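You operate a simulated robot arm through the tools that you are given. There is no shell and no other tool.

You are at the controls of a simulated two-armed robot. One attempt, no reset.

JOB
Clean the clear glass block with cleaner on the pink pad, then set it on the cream note block.
Fine: press the pad on the silver dish for cleaner; pad back in its place. What is to be rubbed or washed off counts as gone when no trace of it is left.

It is judged by the outcome, as a careful person would: the job done as asked, and still so three seconds after it is handed in. It fails if anything else is knocked over, pushed out of place, dropped, spilled or broken.

ROBOT AND FRAMES
Two 7-joint arms with fingered hands on one trunk that stands fixed in place. Base frame: the origin is at the foot of the trunk, x ahead of it, y to its left, z up. Readings come in mm, degrees, newtons and seconds.
The left shoulder is at [70, 139, 1033], the right one opposite. With the tool pointing down near the work surface each hand reaches from about 460 to 840 mm from the base axis, measured 20 degrees to its own side. Payload 3.9 kg a hand.
The TCP of each hand is the grasp point between the finger pads, 29 mm short of the fingertips. In the tool frame z runs along the fingers and y along their closing line. The gripper opens to 100 mm; its body begins 34 mm behind the TCP. The gripper is a hand of 5 fingers: y runs from the thumb to the fingers, the wrist lies at [-15, -105, -177] in the tool frame, and closing takes about 1.5 s.
Orientation is that of the tool frame in the base frame, as a unit quaternion [w, x, y, z]. With the fingers straight down and the wrist toward the robot, the tool's x, y and z point along [0, 1, 0], [1, 0, 0] and [0, 0, -1] of the base frame.

CONTROLS
- The arms move only by the tool servo_tool. It takes "left_rows", "right_rows" or both (then of equal length, played together; a hand with none holds still); each is one flat list of numbers, 6 for each row, row after row: the shift along the base's x, y, z in cm, then the turn, a rotation vector about the base's x, y, z in degrees. In form: [x, y, z, wx, wy, wz, x, y, z, wx, wy, wz, ...]. A call has 1 to 20 rows; each row shifts and turns the commanded pose from where the row before left it. "left_jaw" and "right_jaw" are, for a hand that has rows, the opening, from 0 (shut) to 1 (fully open), set as the call begins (left out, the last holds). A row lasts 0.2 s, in which the tool goes at most 50 mm and 8.6 degrees; a call with a longer step from one row to the next is refused whole, and so is a gripper value outside its range. Where a pose cannot be reached the arm comes as near as it can. A force on the tool above 40 N (or 10 N above the force at the start of the call, whichever is more), or a blocked arm, ends the call early, and 0.2 s more pass. Each finger travels about 153 mm/s and halts on what it meets, pressing with about 26 N; the grip force reading is that of the motor and also rises with nothing between the fingers. The clock runs only during rows and for 0.2 s after the last one: add rows that do not move to give the fingers time. It gives the time, the measured TCP pose, the force on the tool (base axes), the opening and the grip force at its end, in the units of the frame above (readings bear some noise), with the torque about the TCP (base axes, N m) and any sound that the robot's microphone picked up.
- Cameras (640 x 400 px; columns grow to the right, rows downward): "scene" is now at [132.2, 31.7, 1353.2]; the picture's right is [0.36, -0.93, 0.00], its down [-0.53, -0.21, -0.82] and it looks along [0.77, 0.30, -0.57] (base axes); focal length 281 px, centre (320, 200). "left" rides on the left gripper at [-66, -86, -121] in its tool frame; the picture's right is [-0.76, -0.31, 0.58], its down [0.59, -0.70, 0.40] and it looks along [0.28, 0.64, 0.71] (tool axes); focal length 247 px, centre (320, 200). "right" rides on the right gripper at [66, -86, -121] in its tool frame; the picture's right is [-0.76, 0.31, -0.58], its down [-0.59, -0.70, 0.40] and it looks along [-0.28, 0.64, 0.71] (tool axes); focal length 247 px, centre (320, 200). There is no depth. A picture from a camera that has moved, and an enlarged one, comes with that camera's place and axes in the base frame and with its lens.
- get_image(camera): a new picture of that camera. No time passes.
- lift_body(by): slides the trunk up (or, below 0, down) by that many mm; the arms and the scene camera ride with it, the base frame stays. It gives what a move gives, with no picture.
- finger_targets(index, middle, ring, little, thumb_bend, thumb_turn, hand): sets how far each is bent, from 0 (flat) to 1 (curled in); at 0.3 the hand is open as for a grip, at 0.7 the pads meet at the TCP. One left out holds its place. A second passes; each finger stops where it meets its share of the squeeze, and holds until it gets a number again. A gripper value or a shape takes the hand back. It gives what a move gives, with no picture; readings hold the bend of each and the force on index, middle, ring, little, thumb and palm. thumb_turn goes from beside the hand (0) to across from the fingers (1), as for a grip.
- grasp_type(shape, hand): the hand has 5 fingers and takes this shape, open, in about a second: jaw (thumb against the fingers, like two jaws); tri (thumb and two fingers); tip (a fingertip pinch); poke (one finger out to press); point (the index stretched); flat (the hand flat); cup (the hand cupped); fist (a fist). The gripper value then closes the fingers along that shape, each until it touches; the sizes above hold for jaw. It gives what a move gives, with no picture.
- aim_head(pan, tilt): turns the head with the scene camera to pan (to the left, within 86 degrees either way) and tilt (down, from -29 to 69), counted from straight ahead of the robot. It gives what a move gives.
- zoom(camera, box): a new picture of the part [left, top, right, bottom] of that camera's present view, enlarged. No time passes.
- sign_off(): hands the job in; it is judged then, once.

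Nothing tells you positions but the pictures and the camera data. Unless the task says otherwise, let go and move clear before handing in.

The tools are called after ">>>" as name(argument=value, ...) on one line, values as JSON. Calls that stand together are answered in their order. servo_tool: Moves the arms, as the interface text tells. Its arguments: {"type":"object","properties":{"left_rows":{"type":"array","items":{"type":"number"}},"left_jaw":{"type":"number"},"right_rows":{"type":"array","items":{"type":"number"}},"right_jaw":{"type":"number"}},"required":[]} The other tools are called the same way: lift_body (by) moves the trunk up or down; grasp_type (shape, hand) gives the hand a shape; finger_targets (index, middle, ring, little, thumb_bend, thumb_turn, hand) moves the fingers one by one; aim_head (pan, tilt) turns the head that bears the scene camera; get_image (camera) takes a picture; zoom (camera, box) takes an enlarged picture of a part of a camera's view; sign_off () hands the job in.

At the start:

```text
t: 0.0
left_eef_pos: [350.8, 487.1, 1102.7]
left_tcp_rot: [0.005, 0.518, 0.855, -0.007]
left_ft_force: [-0.9, 0.2, 0.0]
left_ft_torque: [0.02, 0.03, -0.02]
left_gripper_width: 99.8
left_gripper_force: 0.0
left_shape: jaw
left_bend: [0.3, 0.3, 0.3, 0.3, 0.3, 0.98]
left_finger forces: [0.0, 0.0, 0.1, 0.0, 0.0, 0.1]
right_eef_pos: [514.6, -0.6, 1119.4]
right_tcp_rot: [0.0, 0.521, 0.853, 0.001]
right_ft_force: [0.1, -0.2, -0.4]
right_ft_torque: [0.02, -0.02, -0.03]
right_gripper_width: 100.1
right_gripper_force: 0.1
right_shape: jaw
right_bend: [0.3, 0.3, 0.3, 0.3, 0.3, 0.98]
right_finger forces: [0.0, 0.1, 0.1, 0.0, 0.0, 0.1]
trunk travel left (down, up): [-675.0, 165.0]
head pan, tilt (commanded): [21.3, 34.5]
```

scene: 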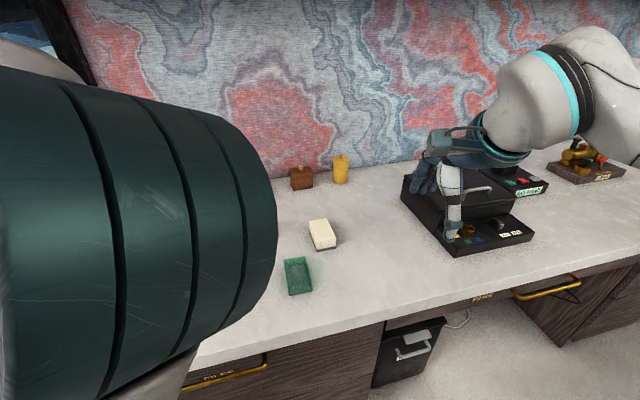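
right: 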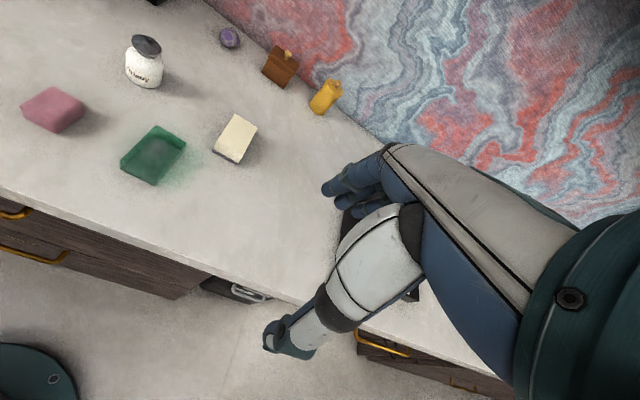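
left: 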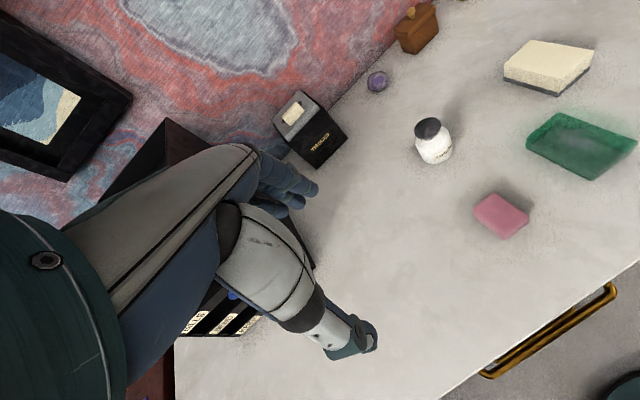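

I see a counter with a pink pad, a green tray-like thing, a cream block, a white bottle and other items. I don't yet see a silver dish or clear glass block for certain, so I'll look around with the head first.

>>> aim_head(pan=45, tilt=40)

>>> zoom(camera="right", box=[0, 0, 360, 225])

>>> zoom(camera="left", box=[320, 0, 640, 200])

```text
t: 0.9
left_eef_pos: [350.0, 487.8, 1101.8]
left_tcp_rot: [0.005, 0.517, 0.856, -0.009]
left_ft_force: [0.4, 0.5, 0.5]
left_ft_torque: [-0.04, -0.01, 0.02]
left_gripper_width: 99.7
left_gripper_force: 0.1
left_shape: jaw
left_bend: [0.3, 0.3, 0.3, 0.3, 0.3, 0.98]
left_finger forces: [0.0, 0.0, 0.0, 0.1, 0.0, 0.0]
right_eef_pos: [514.7, 0.8, 1120.0]
right_tcp_rot: [0.001, 0.521, 0.854, 0.0]
right_ft_force: [0.0, -0.6, -0.4]
right_ft_torque: [-0.02, 0.02, -0.02]
right_gripper_width: 99.7
right_gripper_force: 0.0
right_shape: jaw
right_bend: [0.3, 0.3, 0.3, 0.3, 0.3, 0.98]
right_finger forces: [0.0, 0.1, 0.1, 0.1, 0.0, 0.0]
trunk travel left (down, up): [-675.0, 165.0]
head pan, tilt (commanded): [45.0, 40.0]
```

```text
1.78 times, centred on (180, 112) of right
camera zoom: at [409.8, 18.5, 1239.6], right [0.62, -0.53, 0.58], down [-0.36, -0.85, -0.4], along [0.7, 0.04, -0.71], focal length 439 px, centre (569, 356)
```

zoom: 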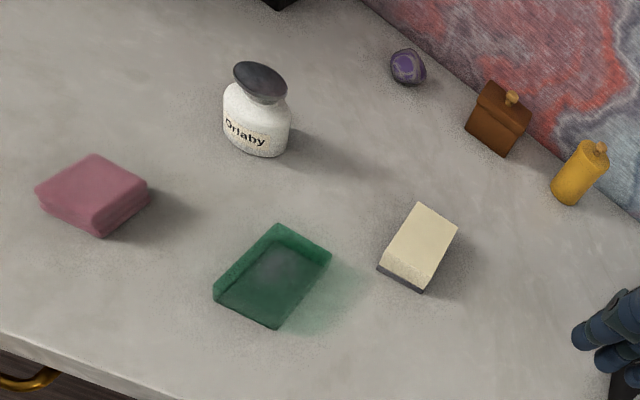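

```text
2.00 times, centred on (480, 100) of left
camera zoom: at [305.3, 393.7, 1224.7], right [0.08, -0.82, -0.56], down [-0.9, 0.19, -0.4], along [0.44, 0.53, -0.72], focal length 494 px, centre (0, 400)
```

zoom: 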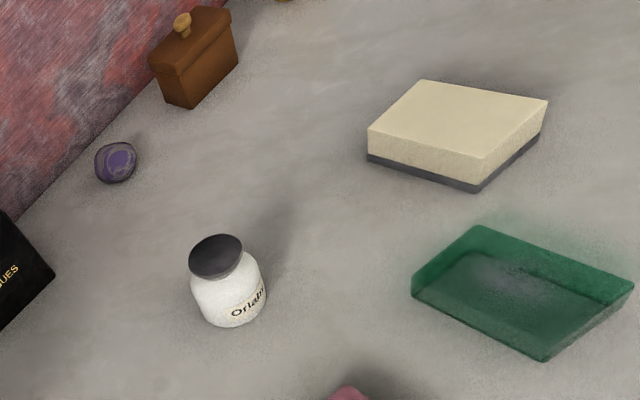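

The green translucent slab may be the glass block with a smudge on it, but I still need to find the silver dish, so I'm looking around more.

>>> get_image(camera="scene")

>>> zoom(camera="right", box=[100, 100, 260, 200])

```text
taken
camera scene: at [110.1, 59.6, 1344.8], right [0.71, -0.71, 0.0], down [-0.45, -0.45, -0.77], along [0.54, 0.54, -0.64], focal length 281 px, centre (320, 200)
```

scene: 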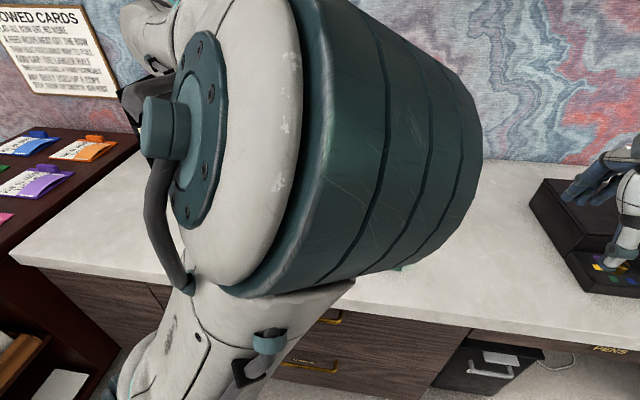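

```text
4.00 times, centred on (180, 150) of right
camera zoom: at [409.8, 18.5, 1239.6], right [0.62, -0.53, 0.58], down [-0.36, -0.85, -0.4], along [0.7, 0.04, -0.71], focal length 988 px, centre (880, 400)
```

zoom: 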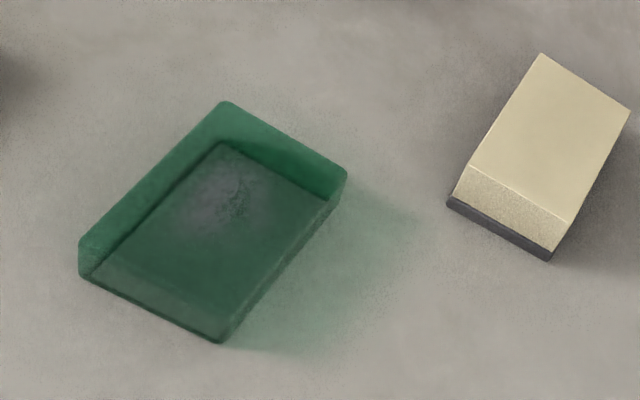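

The left arm hides much of the counter. I'll check the other head directions before moving arms.

>>> aim_head(pan=-25, tilt=35)

>>> get_image(camera="scene")

>>> aim_head(pan=80, tilt=40)

>>> get_image(camera="scene")

>>> aim_head(pan=0, tilt=40)

>>> get_image(camera="scene")

```text
t: 2.3
left_eef_pos: [351.2, 488.3, 1101.1]
left_tcp_rot: [0.005, 0.518, 0.855, -0.008]
left_ft_force: [-0.6, 1.3, 0.3]
left_ft_torque: [0.02, -0.02, 0.03]
left_gripper_width: 99.9
left_gripper_force: 0.1
left_shape: jaw
left_bend: [0.3, 0.3, 0.3, 0.3, 0.3, 0.98]
left_finger forces: [0.0, 0.0, 0.0, 0.1, 0.1, 0.0]
right_eef_pos: [515.2, -0.7, 1119.1]
right_tcp_rot: [-0.001, 0.521, 0.854, 0.0]
right_ft_force: [-0.5, -0.8, -0.3]
right_ft_torque: [0.01, 0.01, 0.03]
right_gripper_width: 99.7
right_gripper_force: 0.0
right_shape: jaw
right_bend: [0.3, 0.3, 0.3, 0.3, 0.3, 0.98]
right_finger forces: [0.0, 0.1, 0.1, 0.1, 0.1, 0.1]
trunk travel left (down, up): [-675.0, 165.0]
head pan, tilt (commanded): [-25.0, 35.0]
```

```text
taken
camera scene: at [129.8, -37.5, 1352.4], right [-0.42, -0.91, 0.0], down [-0.52, 0.24, -0.82], along [0.74, -0.35, -0.57], focal length 281 px, centre (320, 200)
```

scene: 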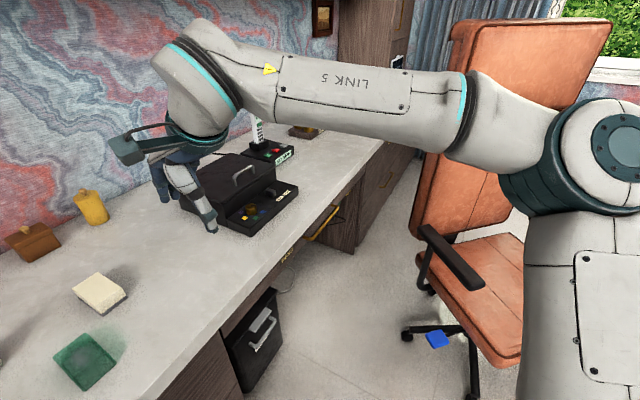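

```text
t: 4.1
left_eef_pos: [350.3, 488.2, 1102.5]
left_tcp_rot: [0.005, 0.517, 0.856, -0.008]
left_ft_force: [0.2, 0.1, -1.0]
left_ft_torque: [0.02, -0.01, -0.02]
left_gripper_width: 99.7
left_gripper_force: 0.1
left_shape: jaw
left_bend: [0.3, 0.3, 0.3, 0.3, 0.3, 0.98]
left_finger forces: [0.1, 0.0, 0.0, 0.1, 0.0, 0.1]
right_eef_pos: [515.1, -0.3, 1120.6]
right_tcp_rot: [0.001, 0.521, 0.853, 0.0]
right_ft_force: [-0.6, -1.0, 0.7]
right_ft_torque: [-0.02, 0.01, 0.02]
right_gripper_width: 99.8
right_gripper_force: 0.1
right_shape: jaw
right_bend: [0.3, 0.3, 0.3, 0.3, 0.3, 0.98]
right_finger forces: [0.1, 0.0, 0.1, 0.1, 0.0, 0.0]
trunk travel left (down, up): [-675.0, 165.0]
head pan, tilt (commanded): [80.0, 40.0]
```

```text
taken
camera scene: at [64.7, 83.3, 1344.8], right [0.98, -0.17, 0.0], down [-0.11, -0.63, -0.77], along [0.13, 0.75, -0.64], focal length 281 px, centre (320, 200)
```

scene: 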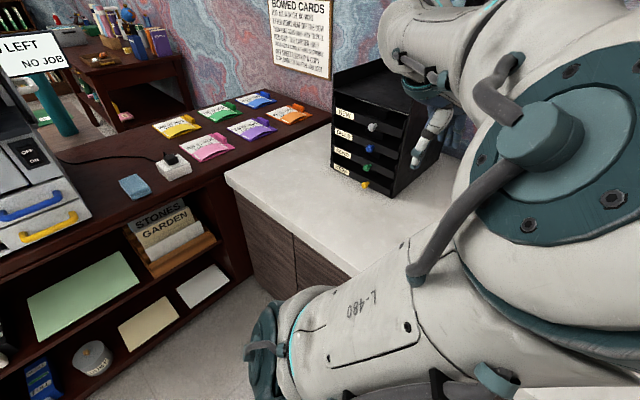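

```text
t: 5.6
left_eef_pos: [350.2, 487.5, 1101.8]
left_tcp_rot: [0.005, 0.518, 0.856, -0.008]
left_ft_force: [0.1, -0.5, -0.9]
left_ft_torque: [0.03, 0.03, 0.0]
left_gripper_width: 99.6
left_gripper_force: 0.0
left_shape: jaw
left_bend: [0.3, 0.3, 0.3, 0.3, 0.3, 0.98]
left_finger forces: [0.0, 0.0, 0.0, 0.0, 0.0, 0.1]
right_eef_pos: [514.9, -1.3, 1119.5]
right_tcp_rot: [0.001, 0.521, 0.854, 0.001]
right_ft_force: [-0.3, -0.5, 0.4]
right_ft_torque: [0.02, -0.03, -0.02]
right_gripper_width: 99.9
right_gripper_force: 0.2
right_shape: jaw
right_bend: [0.3, 0.3, 0.3, 0.3, 0.3, 0.98]
right_finger forces: [0.0, 0.0, 0.1, 0.0, 0.0, 0.0]
trunk travel left (down, up): [-675.0, 165.0]
head pan, tilt (commanded): [0.0, 40.0]
```

```text
taken
camera scene: at [134.9, -0.3, 1344.8], right [0.0, -1.0, 0.0], down [-0.64, 0.0, -0.77], along [0.77, 0.0, -0.64], focal length 281 px, centre (320, 200)
```

scene: 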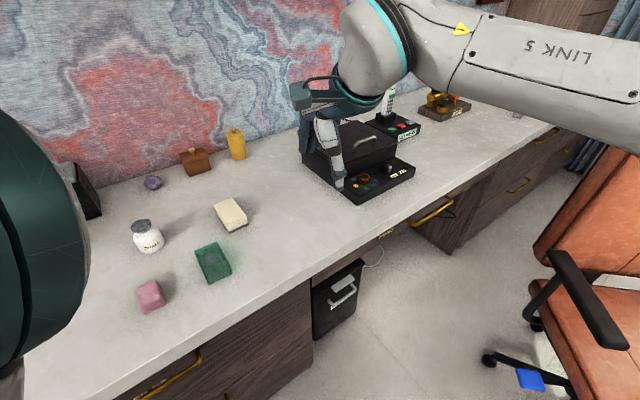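

The white "Orlaby" jar with a grey concave top looks like a push-down dispenser: that is the silver dish. The green translucent slab is the glass block with a smudge. I'll zoom in to examine each.

>>> zoom(camera="scene", box=[110, 190, 270, 320])

>>> zoom(camera="left", box=[500, 90, 640, 190])

>>> zoom(camera="left", box=[390, 100, 550, 250])

>>> zoom(camera="right", box=[110, 20, 190, 100])

```text
3.08 times, centred on (190, 255) of scene
camera zoom: at [134.9, -0.3, 1344.8], right [0.0, -1.0, 0.0], down [-0.64, 0.0, -0.77], along [0.77, 0.0, -0.64], focal length 865 px, centre (720, 31)
```

zoom: 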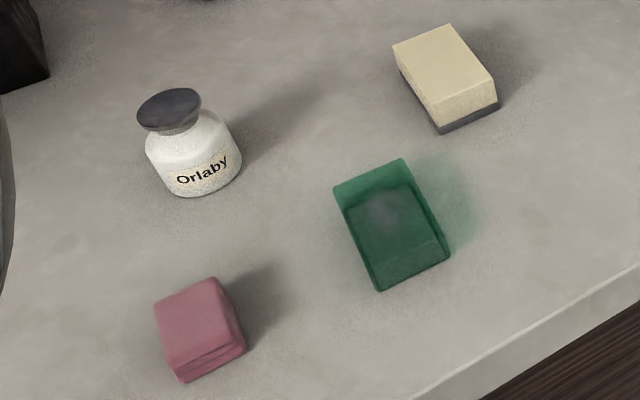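

```text
4.00 times, centred on (570, 140) of left
camera zoom: at [305.3, 393.7, 1224.6], right [0.08, -0.82, -0.56], down [-0.9, 0.19, -0.4], along [0.44, 0.53, -0.72], focal length 988 px, centre (-680, 440)
```

zoom: 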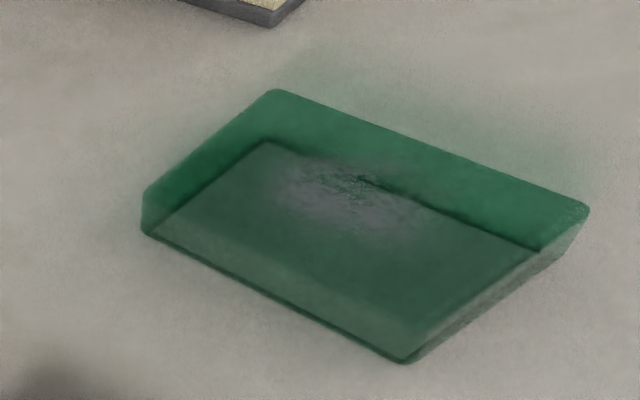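

```text
2.67 times, centred on (470, 175) of left
camera zoom: at [305.3, 393.7, 1224.6], right [0.08, -0.82, -0.56], down [-0.9, 0.19, -0.4], along [0.44, 0.53, -0.72], focal length 659 px, centre (-80, 267)
```

zoom: 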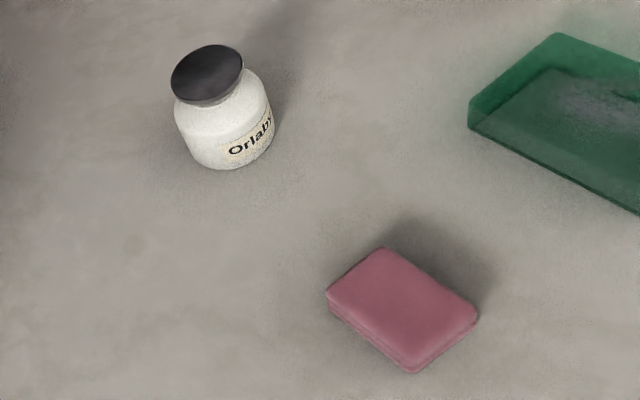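

```text
5.00 times, centred on (150, 60) of right
camera zoom: at [409.8, 18.6, 1239.6], right [0.62, -0.53, 0.58], down [-0.36, -0.85, -0.4], along [0.7, 0.04, -0.71], focal length 1235 px, centre (1170, 900)
```

zoom: 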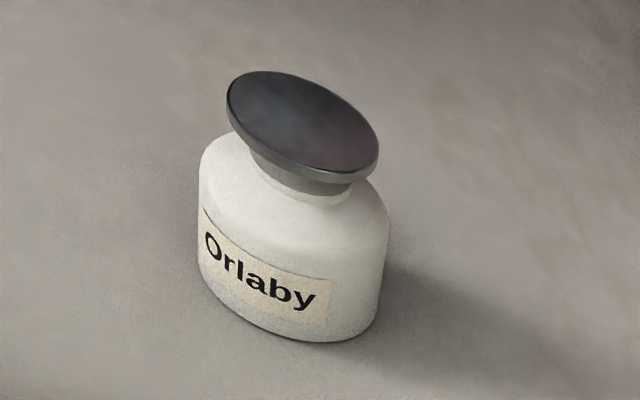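

The dispenser jar, pad and glass block are all on the left side. I'll zoom further on each for measurements.

>>> zoom(camera="scene", box=[185, 225, 241, 280])

>>> zoom(camera="scene", box=[130, 270, 186, 320])

>>> zoom(camera="scene", box=[120, 205, 176, 255])

>>> zoom(camera="scene", box=[200, 185, 260, 240])

>>> zoom(camera="left", box=[460, 180, 540, 250])

>>> zoom(camera="right", box=[10, 70, 110, 140])

```text
7.27 times, centred on (213, 252) of scene
camera zoom: at [134.9, -0.3, 1344.8], right [0.0, -1.0, 0.0], down [-0.64, 0.0, -0.77], along [0.77, 0.0, -0.64], focal length 2044 px, centre (1098, -182)
```

zoom: 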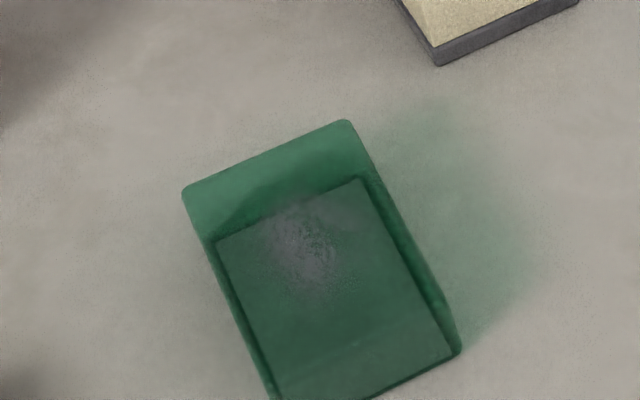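

```text
8.00 times, centred on (158, 295) of scene
camera zoom: at [134.9, -0.3, 1344.8], right [0.0, -1.0, 0.0], down [-0.64, 0.0, -0.77], along [0.77, 0.0, -0.64], focal length 2248 px, centre (1616, -560)
```

zoom: 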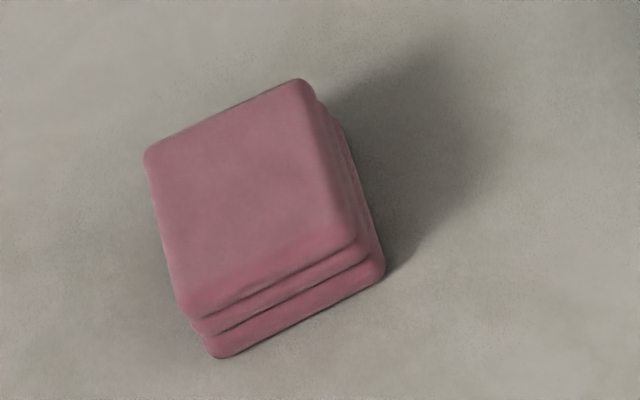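

```text
8.00 times, centred on (148, 230) of scene
camera zoom: at [134.9, -0.3, 1344.8], right [0.0, -1.0, 0.0], down [-0.64, 0.0, -0.77], along [0.77, 0.0, -0.64], focal length 2248 px, centre (1696, -40)
```

zoom: 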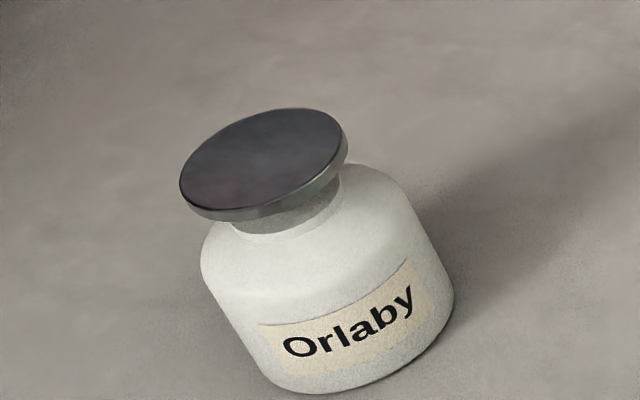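

```text
7.27 times, centred on (230, 212) of scene
camera zoom: at [134.9, -0.3, 1344.8], right [0.0, -1.0, 0.0], down [-0.64, 0.0, -0.77], along [0.77, 0.0, -0.64], focal length 2044 px, centre (974, 109)
```

zoom: 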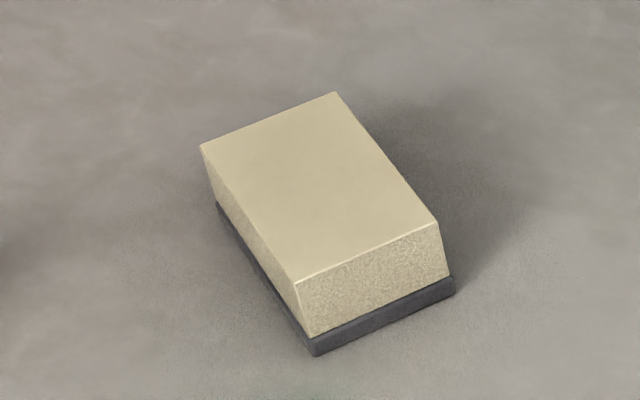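

```text
5.71 times, centred on (500, 215) of left
camera zoom: at [305.3, 393.7, 1224.6], right [0.08, -0.82, -0.56], down [-0.9, 0.19, -0.4], along [0.44, 0.53, -0.72], focal length 1411 px, centre (-709, 114)
```

zoom: 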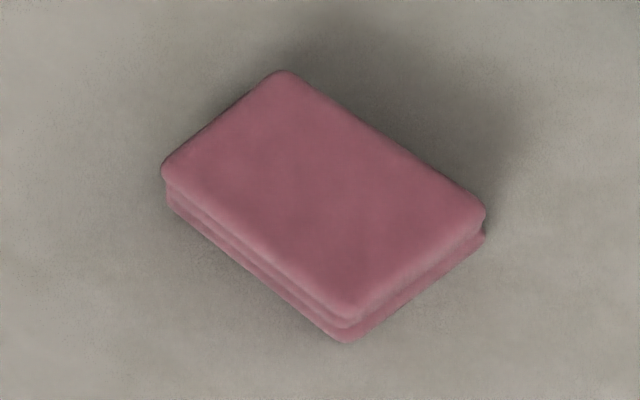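

```text
5.71 times, centred on (60, 105) of right
camera zoom: at [409.8, 18.6, 1239.6], right [0.62, -0.53, 0.58], down [-0.36, -0.85, -0.4], along [0.7, 0.04, -0.71], focal length 1411 px, centre (1806, 743)
```

zoom: 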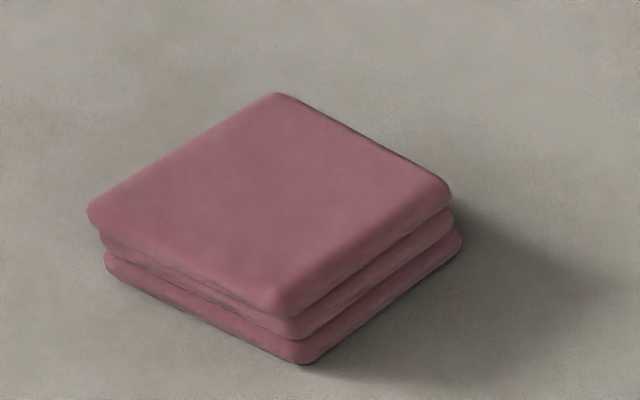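

I need to know whether the smudge is on the glass's top or its underside; zooming further from several viewpoints.

>>> zoom(camera="left", box=[525, 105, 605, 155])

>>> zoom(camera="right", box=[115, 120, 195, 190])

>>> zoom(camera="scene", box=[190, 238, 238, 286])

```text
8.00 times, centred on (565, 130) of left
camera zoom: at [305.3, 393.7, 1224.6], right [0.08, -0.82, -0.56], down [-0.9, 0.19, -0.4], along [0.44, 0.53, -0.72], focal length 1976 px, centre (-1640, 760)
```

zoom: 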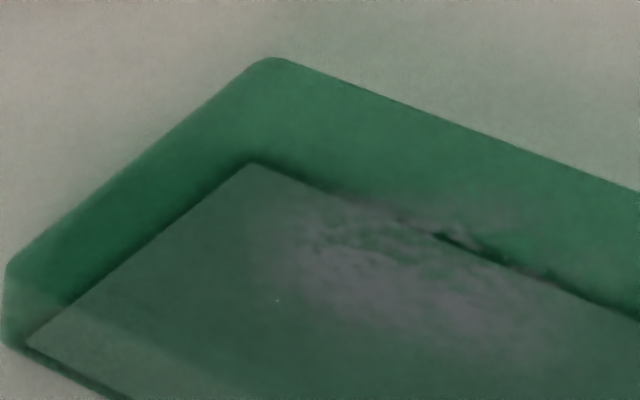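

```text
5.71 times, centred on (155, 155) of right
camera zoom: at [409.8, 18.6, 1239.6], right [0.62, -0.53, 0.58], down [-0.36, -0.85, -0.4], along [0.7, 0.04, -0.71], focal length 1411 px, centre (1263, 457)
```

zoom: 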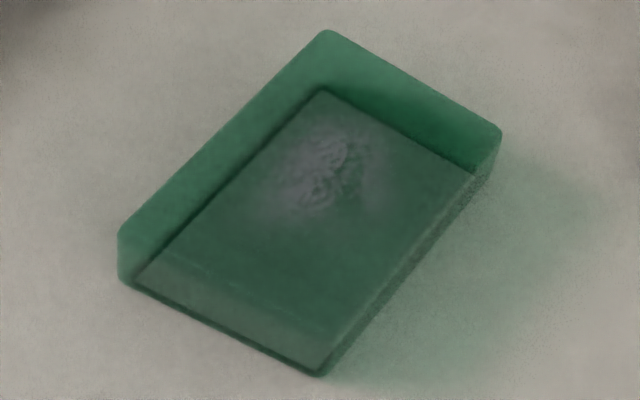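

```text
8.33 times, centred on (214, 262) of scene
camera zoom: at [134.9, -0.3, 1344.8], right [0.0, -1.0, 0.0], down [-0.64, 0.0, -0.77], along [0.77, 0.0, -0.64], focal length 2342 px, centre (1203, -317)
```

zoom: 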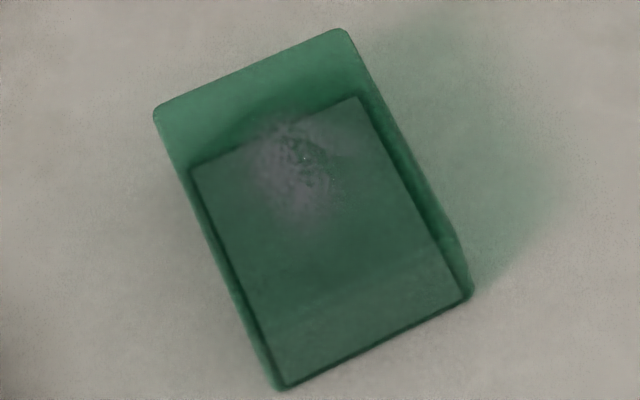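

The smudge covers the glass's lower edge line in the left view, so it lies on the top face, near its centre at about (570, 266, 793). The pad is near (475, 375), roughly 61x41x23 mm with a yaw of about 37°. The dispenser dish is near (633, 446, 847), and the cream block top is centred near (734, 260, 803). I'll move the left hand above the pad now.

>>> servo_tool(left_rows=[1.556, -1.406, -1.9, 0, 0, 1.15, 1.556, -1.406, -1.9, 0, 0, 1.15, 1.556, -1.406, -1.9, 0, 0, 1.15, 1.556, -1.406, -1.9, 0, 0, 1.15, 1.556, -1.406, -1.9, 0, 0, 1.15, 1.556, -1.406, -1.9, 0, 0, 1.15, 1.556, -1.406, -1.9, 0, 0, 1.15, 1.556, -1.406, -1.9, 0, 0, 1.15, 0, 0, 0, 0, 0, 0], left_jaw=1)

>>> get_image(camera="left")

>>> aim_head(pan=25, tilt=42)

>>> get_image(camera="scene")

```text
t: 7.6
left_eef_pos: [475.9, 374.8, 946.6]
left_tcp_rot: [0.012, 0.444, 0.896, -0.017]
left_ft_force: [-0.3, -0.5, 0.1]
left_ft_torque: [0.03, -0.01, -0.01]
left_gripper_width: 99.8
left_gripper_force: 0.1
left_shape: jaw
left_bend: [0.3, 0.3, 0.3, 0.3, 0.3, 0.98]
left_finger forces: [0.0, 0.0, 0.1, 0.0, 0.0, 0.0]
right_eef_pos: [514.0, -1.2, 1120.2]
right_tcp_rot: [0.001, 0.521, 0.854, 0.0]
right_ft_force: [-0.2, -0.7, -0.2]
right_ft_torque: [-0.01, -0.01, 0.01]
right_gripper_width: 100.0
right_gripper_force: 0.0
right_shape: jaw
right_bend: [0.3, 0.3, 0.3, 0.3, 0.3, 0.98]
right_finger forces: [0.1, 0.0, 0.0, 0.1, 0.0, 0.0]
trunk travel left (down, up): [-675.0, 165.0]
head pan, tilt (commanded): [0.0, 40.0]
```

```text
taken
camera left: at [445.9, 277.0, 1073.2], right [0.22, -0.81, -0.54], down [-0.91, 0.03, -0.41], along [0.34, 0.58, -0.73], focal length 247 px, centre (320, 200)
```

left: 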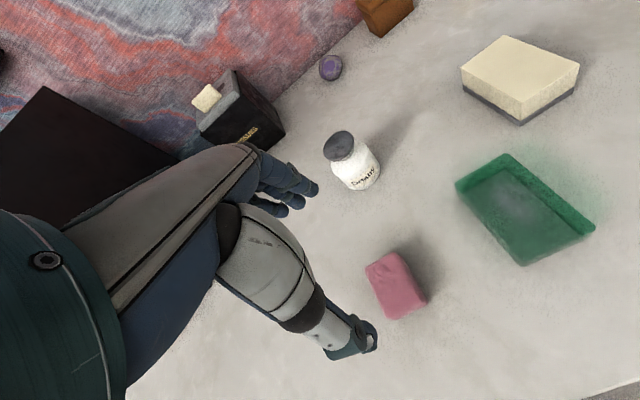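

```text
t: 8.5
left_eef_pos: [475.8, 374.3, 947.0]
left_tcp_rot: [0.01, 0.445, 0.895, -0.017]
left_ft_force: [-0.1, 0.2, 0.3]
left_ft_torque: [-0.02, 0.02, -0.06]
left_gripper_width: 100.1
left_gripper_force: 0.1
left_shape: jaw
left_bend: [0.3, 0.3, 0.3, 0.3, 0.3, 0.98]
left_finger forces: [0.0, 0.0, 0.0, 0.0, 0.0, 0.1]
right_eef_pos: [515.1, -0.5, 1119.4]
right_tcp_rot: [0.0, 0.521, 0.854, 0.0]
right_ft_force: [0.2, -1.0, -0.3]
right_ft_torque: [0.04, -0.01, 0.0]
right_gripper_width: 99.7
right_gripper_force: 0.0
right_shape: jaw
right_bend: [0.3, 0.3, 0.3, 0.3, 0.3, 0.98]
right_finger forces: [0.0, 0.1, 0.1, 0.1, 0.0, 0.0]
trunk travel left (down, up): [-675.0, 165.0]
head pan, tilt (commanded): [25.0, 42.0]
```

```text
taken
camera scene: at [125.7, 34.8, 1341.9], right [0.42, -0.91, 0.0], down [-0.61, -0.28, -0.74], along [0.67, 0.31, -0.67], focal length 281 px, centre (320, 200)
```

scene: 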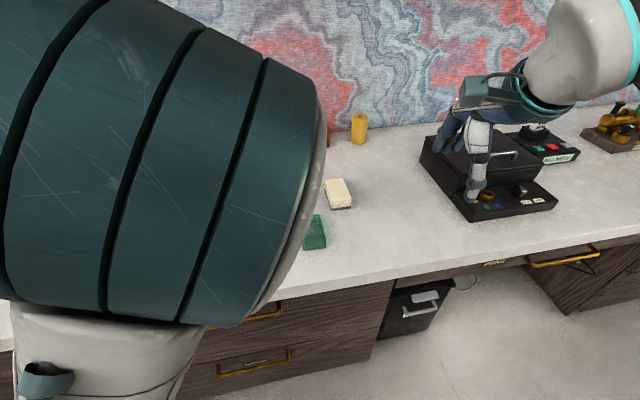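

The hand is above the pad with the closing line along the pad's long side. I'll lower part of the way, level the small tilt, and check alignment.

>>> servo_tool(left_rows=[0, 0, -1.75, 0.4, 0, 0, 0, 0, -1.75, 0.4, 0, 0, 0, 0, -1.75, 0.4, 0, 0, 0, 0, -1.75, 0.4, 0, 0, 0, 0, -1.75, 0.4, 0, 0, 0, 0, -1.75, 0.4, 0, 0, 0, 0, 0, 0, 0, 0])

>>> get_image(camera="left")

>>> zoom(camera="left", box=[260, 140, 460, 380])

>>> zoom(camera="right", box=[0, 0, 200, 200])

```text
t: 10.1
left_eef_pos: [475.9, 374.9, 845.3]
left_tcp_rot: [0.011, 0.438, 0.899, -0.001]
left_ft_force: [0.1, -0.8, 0.2]
left_ft_torque: [-0.02, 0.0, 0.01]
left_gripper_width: 99.9
left_gripper_force: 0.0
left_shape: jaw
left_bend: [0.3, 0.3, 0.3, 0.3, 0.3, 0.98]
left_finger forces: [0.1, 0.0, 0.0, 0.0, 0.0, 0.0]
right_eef_pos: [515.4, -0.0, 1120.1]
right_tcp_rot: [0.0, 0.521, 0.853, 0.0]
right_ft_force: [0.0, 0.0, 0.1]
right_ft_torque: [0.01, 0.0, 0.02]
right_gripper_width: 100.3
right_gripper_force: 0.0
right_shape: jaw
right_bend: [0.3, 0.3, 0.3, 0.3, 0.3, 0.98]
right_finger forces: [0.0, 0.0, 0.0, 0.0, 0.1, 0.0]
trunk travel left (down, up): [-675.0, 165.0]
head pan, tilt (commanded): [25.0, 42.0]
```

```text
taken
camera left: at [446.0, 273.8, 967.4], right [0.23, -0.79, -0.56], down [-0.91, 0.03, -0.42], along [0.35, 0.61, -0.71], focal length 247 px, centre (320, 200)
```

left: 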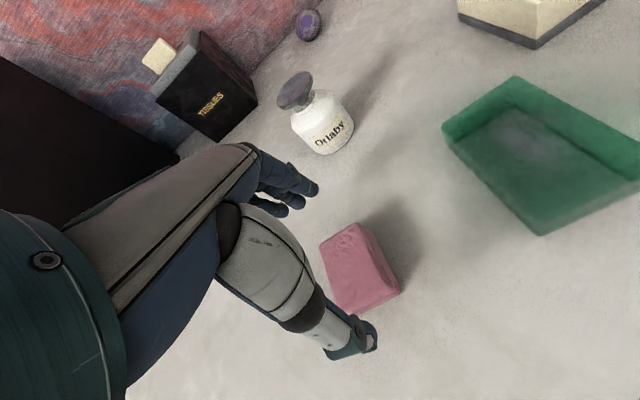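

```text
1.67 times, centred on (360, 260) of left
camera zoom: at [446.0, 273.8, 967.4], right [0.23, -0.79, -0.56], down [-0.91, 0.03, -0.42], along [0.35, 0.61, -0.71], focal length 412 px, centre (253, 100)
```

zoom: 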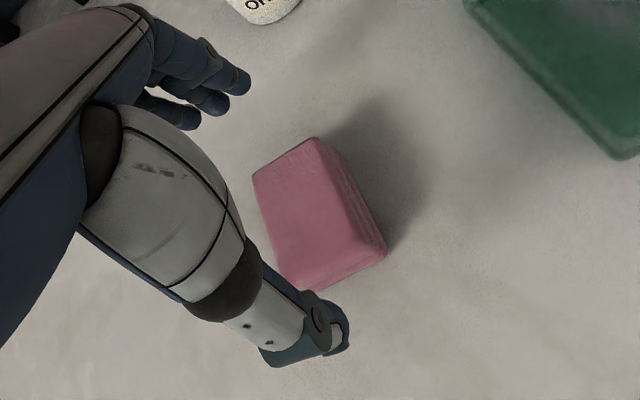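

```text
2.00 times, centred on (100, 100) of right
camera zoom: at [409.4, 18.3, 1239.8], right [0.62, -0.53, 0.58], down [-0.36, -0.84, -0.4], along [0.7, 0.04, -0.71], focal length 494 px, centre (760, 400)
```

zoom: 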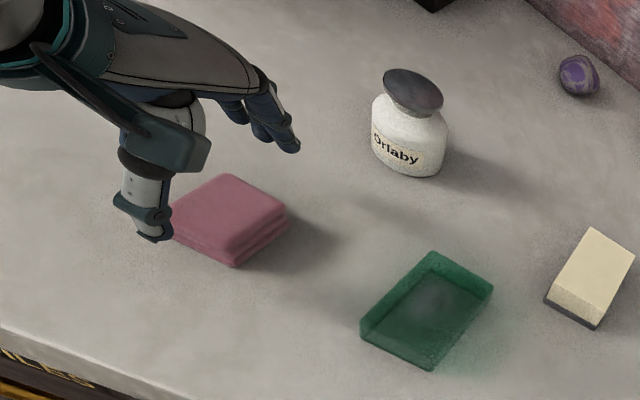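

Alignment looks close; I'll zoom for the pad's corners to refine the grasp centre.

>>> zoom(camera="left", box=[300, 205, 420, 325])

>>> zoom(camera="right", box=[30, 50, 130, 140])

```text
3.33 times, centred on (360, 265) of left
camera zoom: at [446.0, 273.8, 967.4], right [0.23, -0.79, -0.56], down [-0.91, 0.03, -0.42], along [0.35, 0.61, -0.71], focal length 823 px, centre (187, -17)
```

zoom: 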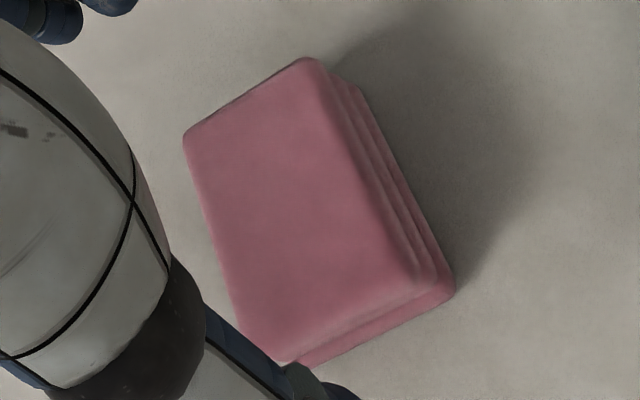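

```text
4.44 times, centred on (80, 95) of right
camera zoom: at [409.4, 18.3, 1239.8], right [0.62, -0.53, 0.58], down [-0.36, -0.84, -0.4], along [0.7, 0.04, -0.71], focal length 1098 px, centre (1387, 667)
```

zoom: 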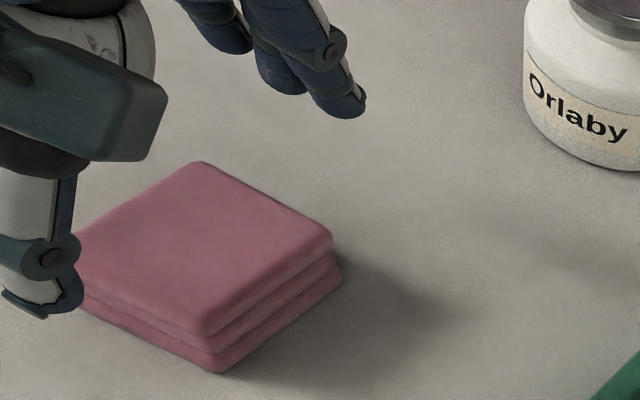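

The pad's centre is about (475, 377). I'll shift slightly and lower so the fingertips sit about 8 mm above the counter.

>>> servo_tool(left_rows=[-0.05, 0.1, -1.1, 0, 0, 0, -0.05, 0.1, -1.1, 0, 0, 0, 0, 0, -1.1, 0, 0, 0, 0, 0, -0.9, 0, 0, 0, 0, 0, 0, 0, 0, 0])

>>> get_image(camera="left")

>>> zoom(camera="right", box=[20, 40, 130, 140])

```text
t: 11.3
left_eef_pos: [472.0, 378.0, 798.4]
left_tcp_rot: [0.002, 0.439, 0.898, 0.0]
left_ft_force: [-0.7, -1.1, 0.9]
left_ft_torque: [-0.02, 0.03, 0.01]
left_gripper_width: 99.7
left_gripper_force: 0.1
left_shape: jaw
left_bend: [0.3, 0.3, 0.3, 0.3, 0.3, 0.98]
left_finger forces: [0.0, 0.2, 0.0, 0.1, 0.6, 0.0]
right_eef_pos: [514.6, -0.4, 1119.8]
right_tcp_rot: [0.0, 0.521, 0.853, 0.0]
right_ft_force: [0.5, -0.4, -0.2]
right_ft_torque: [-0.03, -0.04, -0.03]
right_gripper_width: 99.8
right_gripper_force: 0.2
right_shape: jaw
right_bend: [0.3, 0.3, 0.3, 0.3, 0.3, 0.98]
right_finger forces: [0.1, 0.0, 0.0, 0.0, 0.1, 0.1]
trunk travel left (down, up): [-675.0, 165.0]
head pan, tilt (commanded): [25.0, 42.0]
```

```text
taken
camera left: at [444.2, 275.6, 920.0], right [0.23, -0.79, -0.58], down [-0.92, 0.03, -0.4], along [0.33, 0.62, -0.71], focal length 247 px, centre (320, 200)
```

left: 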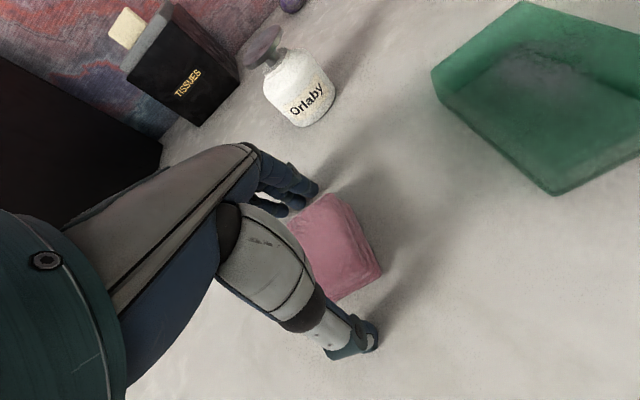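

```text
4.00 times, centred on (75, 90) of right
camera zoom: at [409.6, 18.5, 1239.7], right [0.62, -0.53, 0.58], down [-0.36, -0.85, -0.4], along [0.7, 0.04, -0.71], focal length 988 px, centre (1300, 640)
```

zoom: 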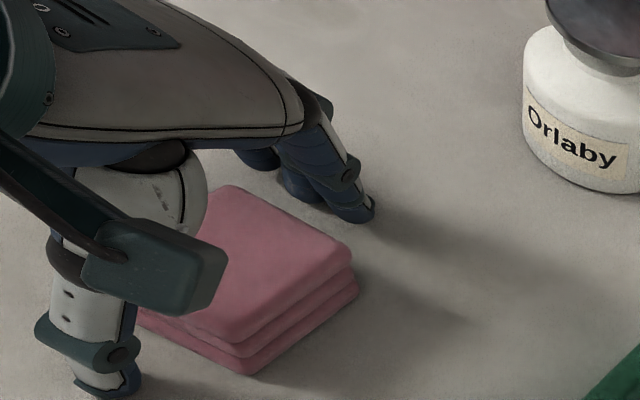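

The hand is slightly low, so I'll raise it 5 mm and then close on the pad.

>>> servo_tool(left_rows=[0.25, -0.05, 0.5, 0, 0, 0, 0, 0, 0, 0, 0, 0])

>>> servo_tool(left_rows=[0, 0, 0, 0, 0, 0, 0, 0, 0, 0, 0, 0, 0, 0, 0, 0, 0, 0, 0, 0, 0, 0, 0, 0, 0, 0, 0, 0, 0, 0, 0, 0, 0, 0, 0, 0, 0, 0, 0, 0, 0, 0, 0, 0, 0, 0, 0, 0], left_jaw=0.4)

>>> get_image(camera="left")

>>> zoom(camera="right", box=[20, 40, 130, 140])

```text
t: 11.9
left_eef_pos: [475.4, 377.7, 805.3]
left_tcp_rot: [-0.006, 0.444, 0.896, 0.008]
left_ft_force: [-0.8, -0.7, 0.3]
left_ft_torque: [-0.02, 0.03, 0.01]
left_gripper_width: 99.8
left_gripper_force: 0.0
left_shape: jaw
left_bend: [0.3, 0.3, 0.3, 0.3, 0.3, 0.98]
left_finger forces: [0.1, 0.0, 0.0, 0.0, 0.0, 0.0]
right_eef_pos: [515.8, 0.2, 1119.9]
right_tcp_rot: [0.0, 0.521, 0.854, 0.001]
right_ft_force: [-0.5, 0.3, 0.4]
right_ft_torque: [0.03, -0.01, 0.0]
right_gripper_width: 99.6
right_gripper_force: 0.1
right_shape: jaw
right_bend: [0.3, 0.3, 0.3, 0.3, 0.3, 0.98]
right_finger forces: [0.0, 0.0, 0.0, 0.0, 0.0, 0.0]
trunk travel left (down, up): [-675.0, 165.0]
head pan, tilt (commanded): [25.0, 42.0]
```

```text
t: 13.7
left_eef_pos: [475.8, 377.2, 807.0]
left_tcp_rot: [-0.002, 0.445, 0.896, 0.008]
left_ft_force: [-0.6, 0.6, -0.2]
left_ft_torque: [0.04, 0.01, -0.01]
left_gripper_width: 56.0
left_gripper_force: 26.2
left_shape: jaw
left_bend: [0.39, 0.4, 0.74, 0.51, 0.32, 1.0]
left_finger forces: [15.6, 7.0, 0.1, 0.0, 22.6, 0.0]
right_eef_pos: [515.2, 0.2, 1118.2]
right_tcp_rot: [0.0, 0.521, 0.854, 0.0]
right_ft_force: [-0.4, 0.9, 0.1]
right_ft_torque: [-0.02, 0.04, 0.02]
right_gripper_width: 100.0
right_gripper_force: 0.1
right_shape: jaw
right_bend: [0.3, 0.3, 0.3, 0.3, 0.3, 0.98]
right_finger forces: [0.0, 0.1, 0.1, 0.1, 0.1, 0.1]
trunk travel left (down, up): [-675.0, 165.0]
head pan, tilt (commanded): [25.0, 42.0]
```

```text
taken
camera left: at [447.6, 272.1, 926.3], right [0.21, -0.78, -0.59], down [-0.91, 0.05, -0.4], along [0.34, 0.62, -0.7], focal length 247 px, centre (320, 200)
```

left: 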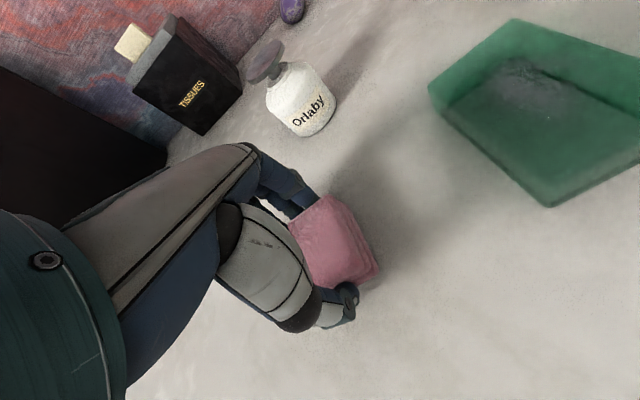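

```text
4.00 times, centred on (75, 90) of right
camera zoom: at [409.8, 18.6, 1239.6], right [0.62, -0.53, 0.58], down [-0.36, -0.85, -0.4], along [0.7, 0.04, -0.71], focal length 988 px, centre (1300, 640)
```

zoom: 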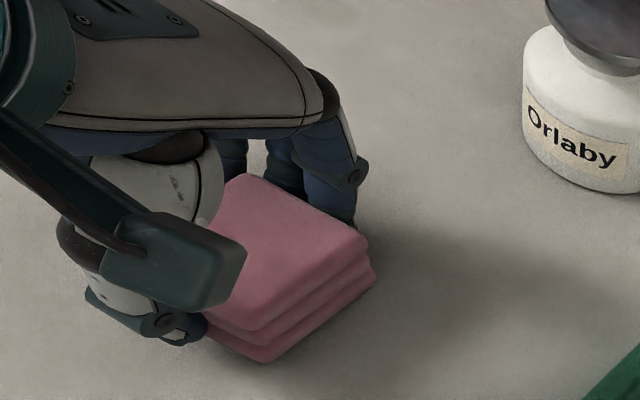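

The pad is gripped between the thumb and the index and middle fingers. I'll check the grip closely before lifting.

>>> zoom(camera="left", box=[240, 150, 420, 340])

>>> zoom(camera="right", box=[60, 70, 120, 135])

```text
2.11 times, centred on (330, 245) of left
camera zoom: at [447.6, 272.1, 926.3], right [0.21, -0.78, -0.59], down [-0.91, 0.05, -0.4], along [0.34, 0.62, -0.7], focal length 520 px, centre (299, 105)
```

zoom: 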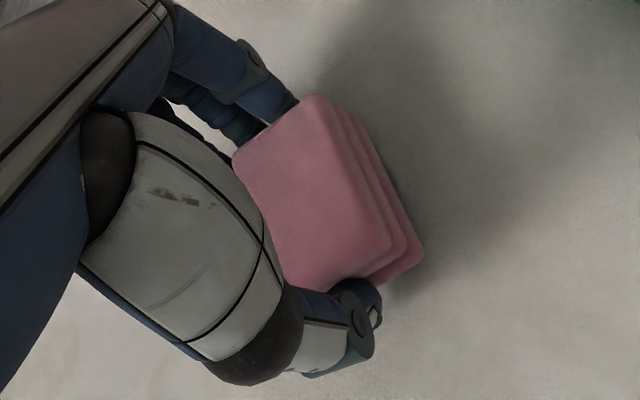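

```text
6.15 times, centred on (90, 102) of right
camera zoom: at [409.8, 18.6, 1239.6], right [0.62, -0.53, 0.58], down [-0.36, -0.85, -0.4], along [0.7, 0.04, -0.71], focal length 1520 px, centre (1735, 800)
```

zoom: 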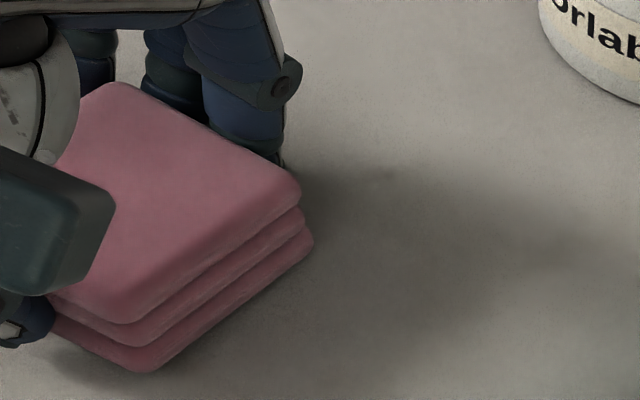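

The grip looks sound. I'll lift a few centimetres and confirm the pad comes along level.

>>> servo_tool(left_rows=[0, 0, 0.8, 0, 0, 0, 0, 0, 1.4, 0, 0, 0, 0, 0, 1.8, 0, 0, 0, 0, 0, 2.0, 0, 0, 0, 0, 0, 2.0, 0, 0, 0, 0, 0, 0, 0, 0, 0, 0, 0, 0, 0, 0, 0])

>>> get_image(camera="left")

>>> get_image(camera="right")

>>> zoom(camera="right", box=[20, 0, 140, 120])

```text
t: 15.3
left_eef_pos: [477.6, 377.3, 890.7]
left_tcp_rot: [-0.004, 0.448, 0.894, 0.012]
left_ft_force: [0.5, 0.1, -1.4]
left_ft_torque: [0.02, -0.01, -0.01]
left_gripper_width: 55.6
left_gripper_force: 25.9
left_shape: jaw
left_bend: [0.39, 0.4, 0.74, 0.51, 0.32, 1.0]
left_finger forces: [15.7, 7.0, 0.1, 0.0, 22.7, 0.0]
right_eef_pos: [515.0, -0.2, 1120.9]
right_tcp_rot: [0.0, 0.521, 0.854, -0.001]
right_ft_force: [0.0, 0.0, -0.4]
right_ft_torque: [0.0, 0.0, 0.0]
right_gripper_width: 100.0
right_gripper_force: 0.1
right_shape: jaw
right_bend: [0.3, 0.3, 0.3, 0.3, 0.3, 0.98]
right_finger forces: [0.1, 0.0, 0.0, 0.1, 0.0, 0.0]
trunk travel left (down, up): [-675.0, 165.0]
head pan, tilt (commanded): [25.0, 42.0]
```

```text
taken
camera left: at [447.7, 270.6, 1007.7], right [0.21, -0.78, -0.6], down [-0.91, 0.06, -0.4], along [0.35, 0.63, -0.7], focal length 247 px, centre (320, 200)
```

left: 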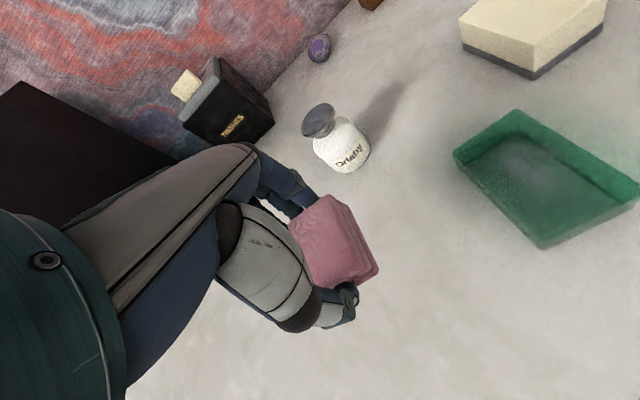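

```text
taken
camera right: at [409.6, 18.7, 1239.7], right [0.62, -0.53, 0.58], down [-0.36, -0.85, -0.4], along [0.7, 0.04, -0.71], focal length 247 px, centre (320, 200)
```

right: 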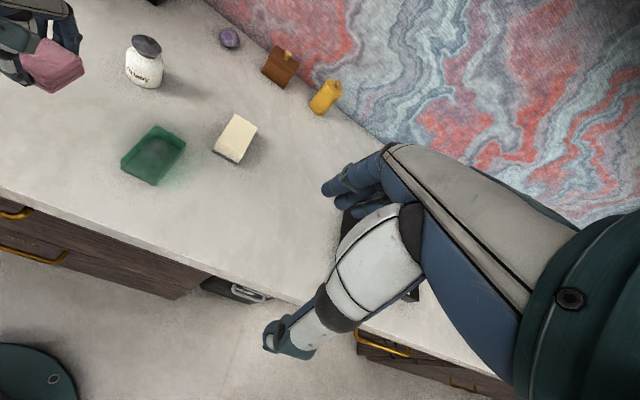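

```text
3.33 times, centred on (80, 60) of right
camera zoom: at [409.6, 18.7, 1239.7], right [0.62, -0.53, 0.58], down [-0.36, -0.85, -0.4], along [0.7, 0.04, -0.71], focal length 823 px, centre (1120, 667)
```

zoom: 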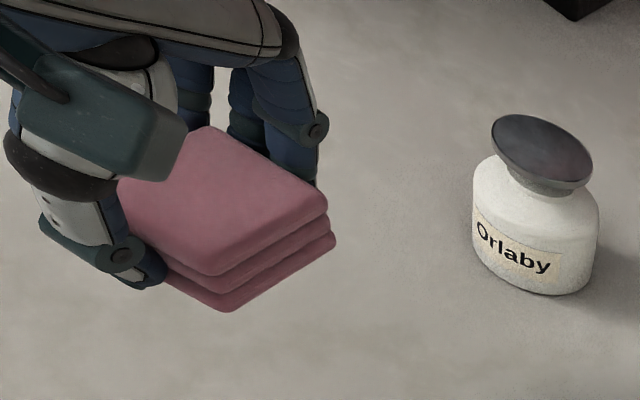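

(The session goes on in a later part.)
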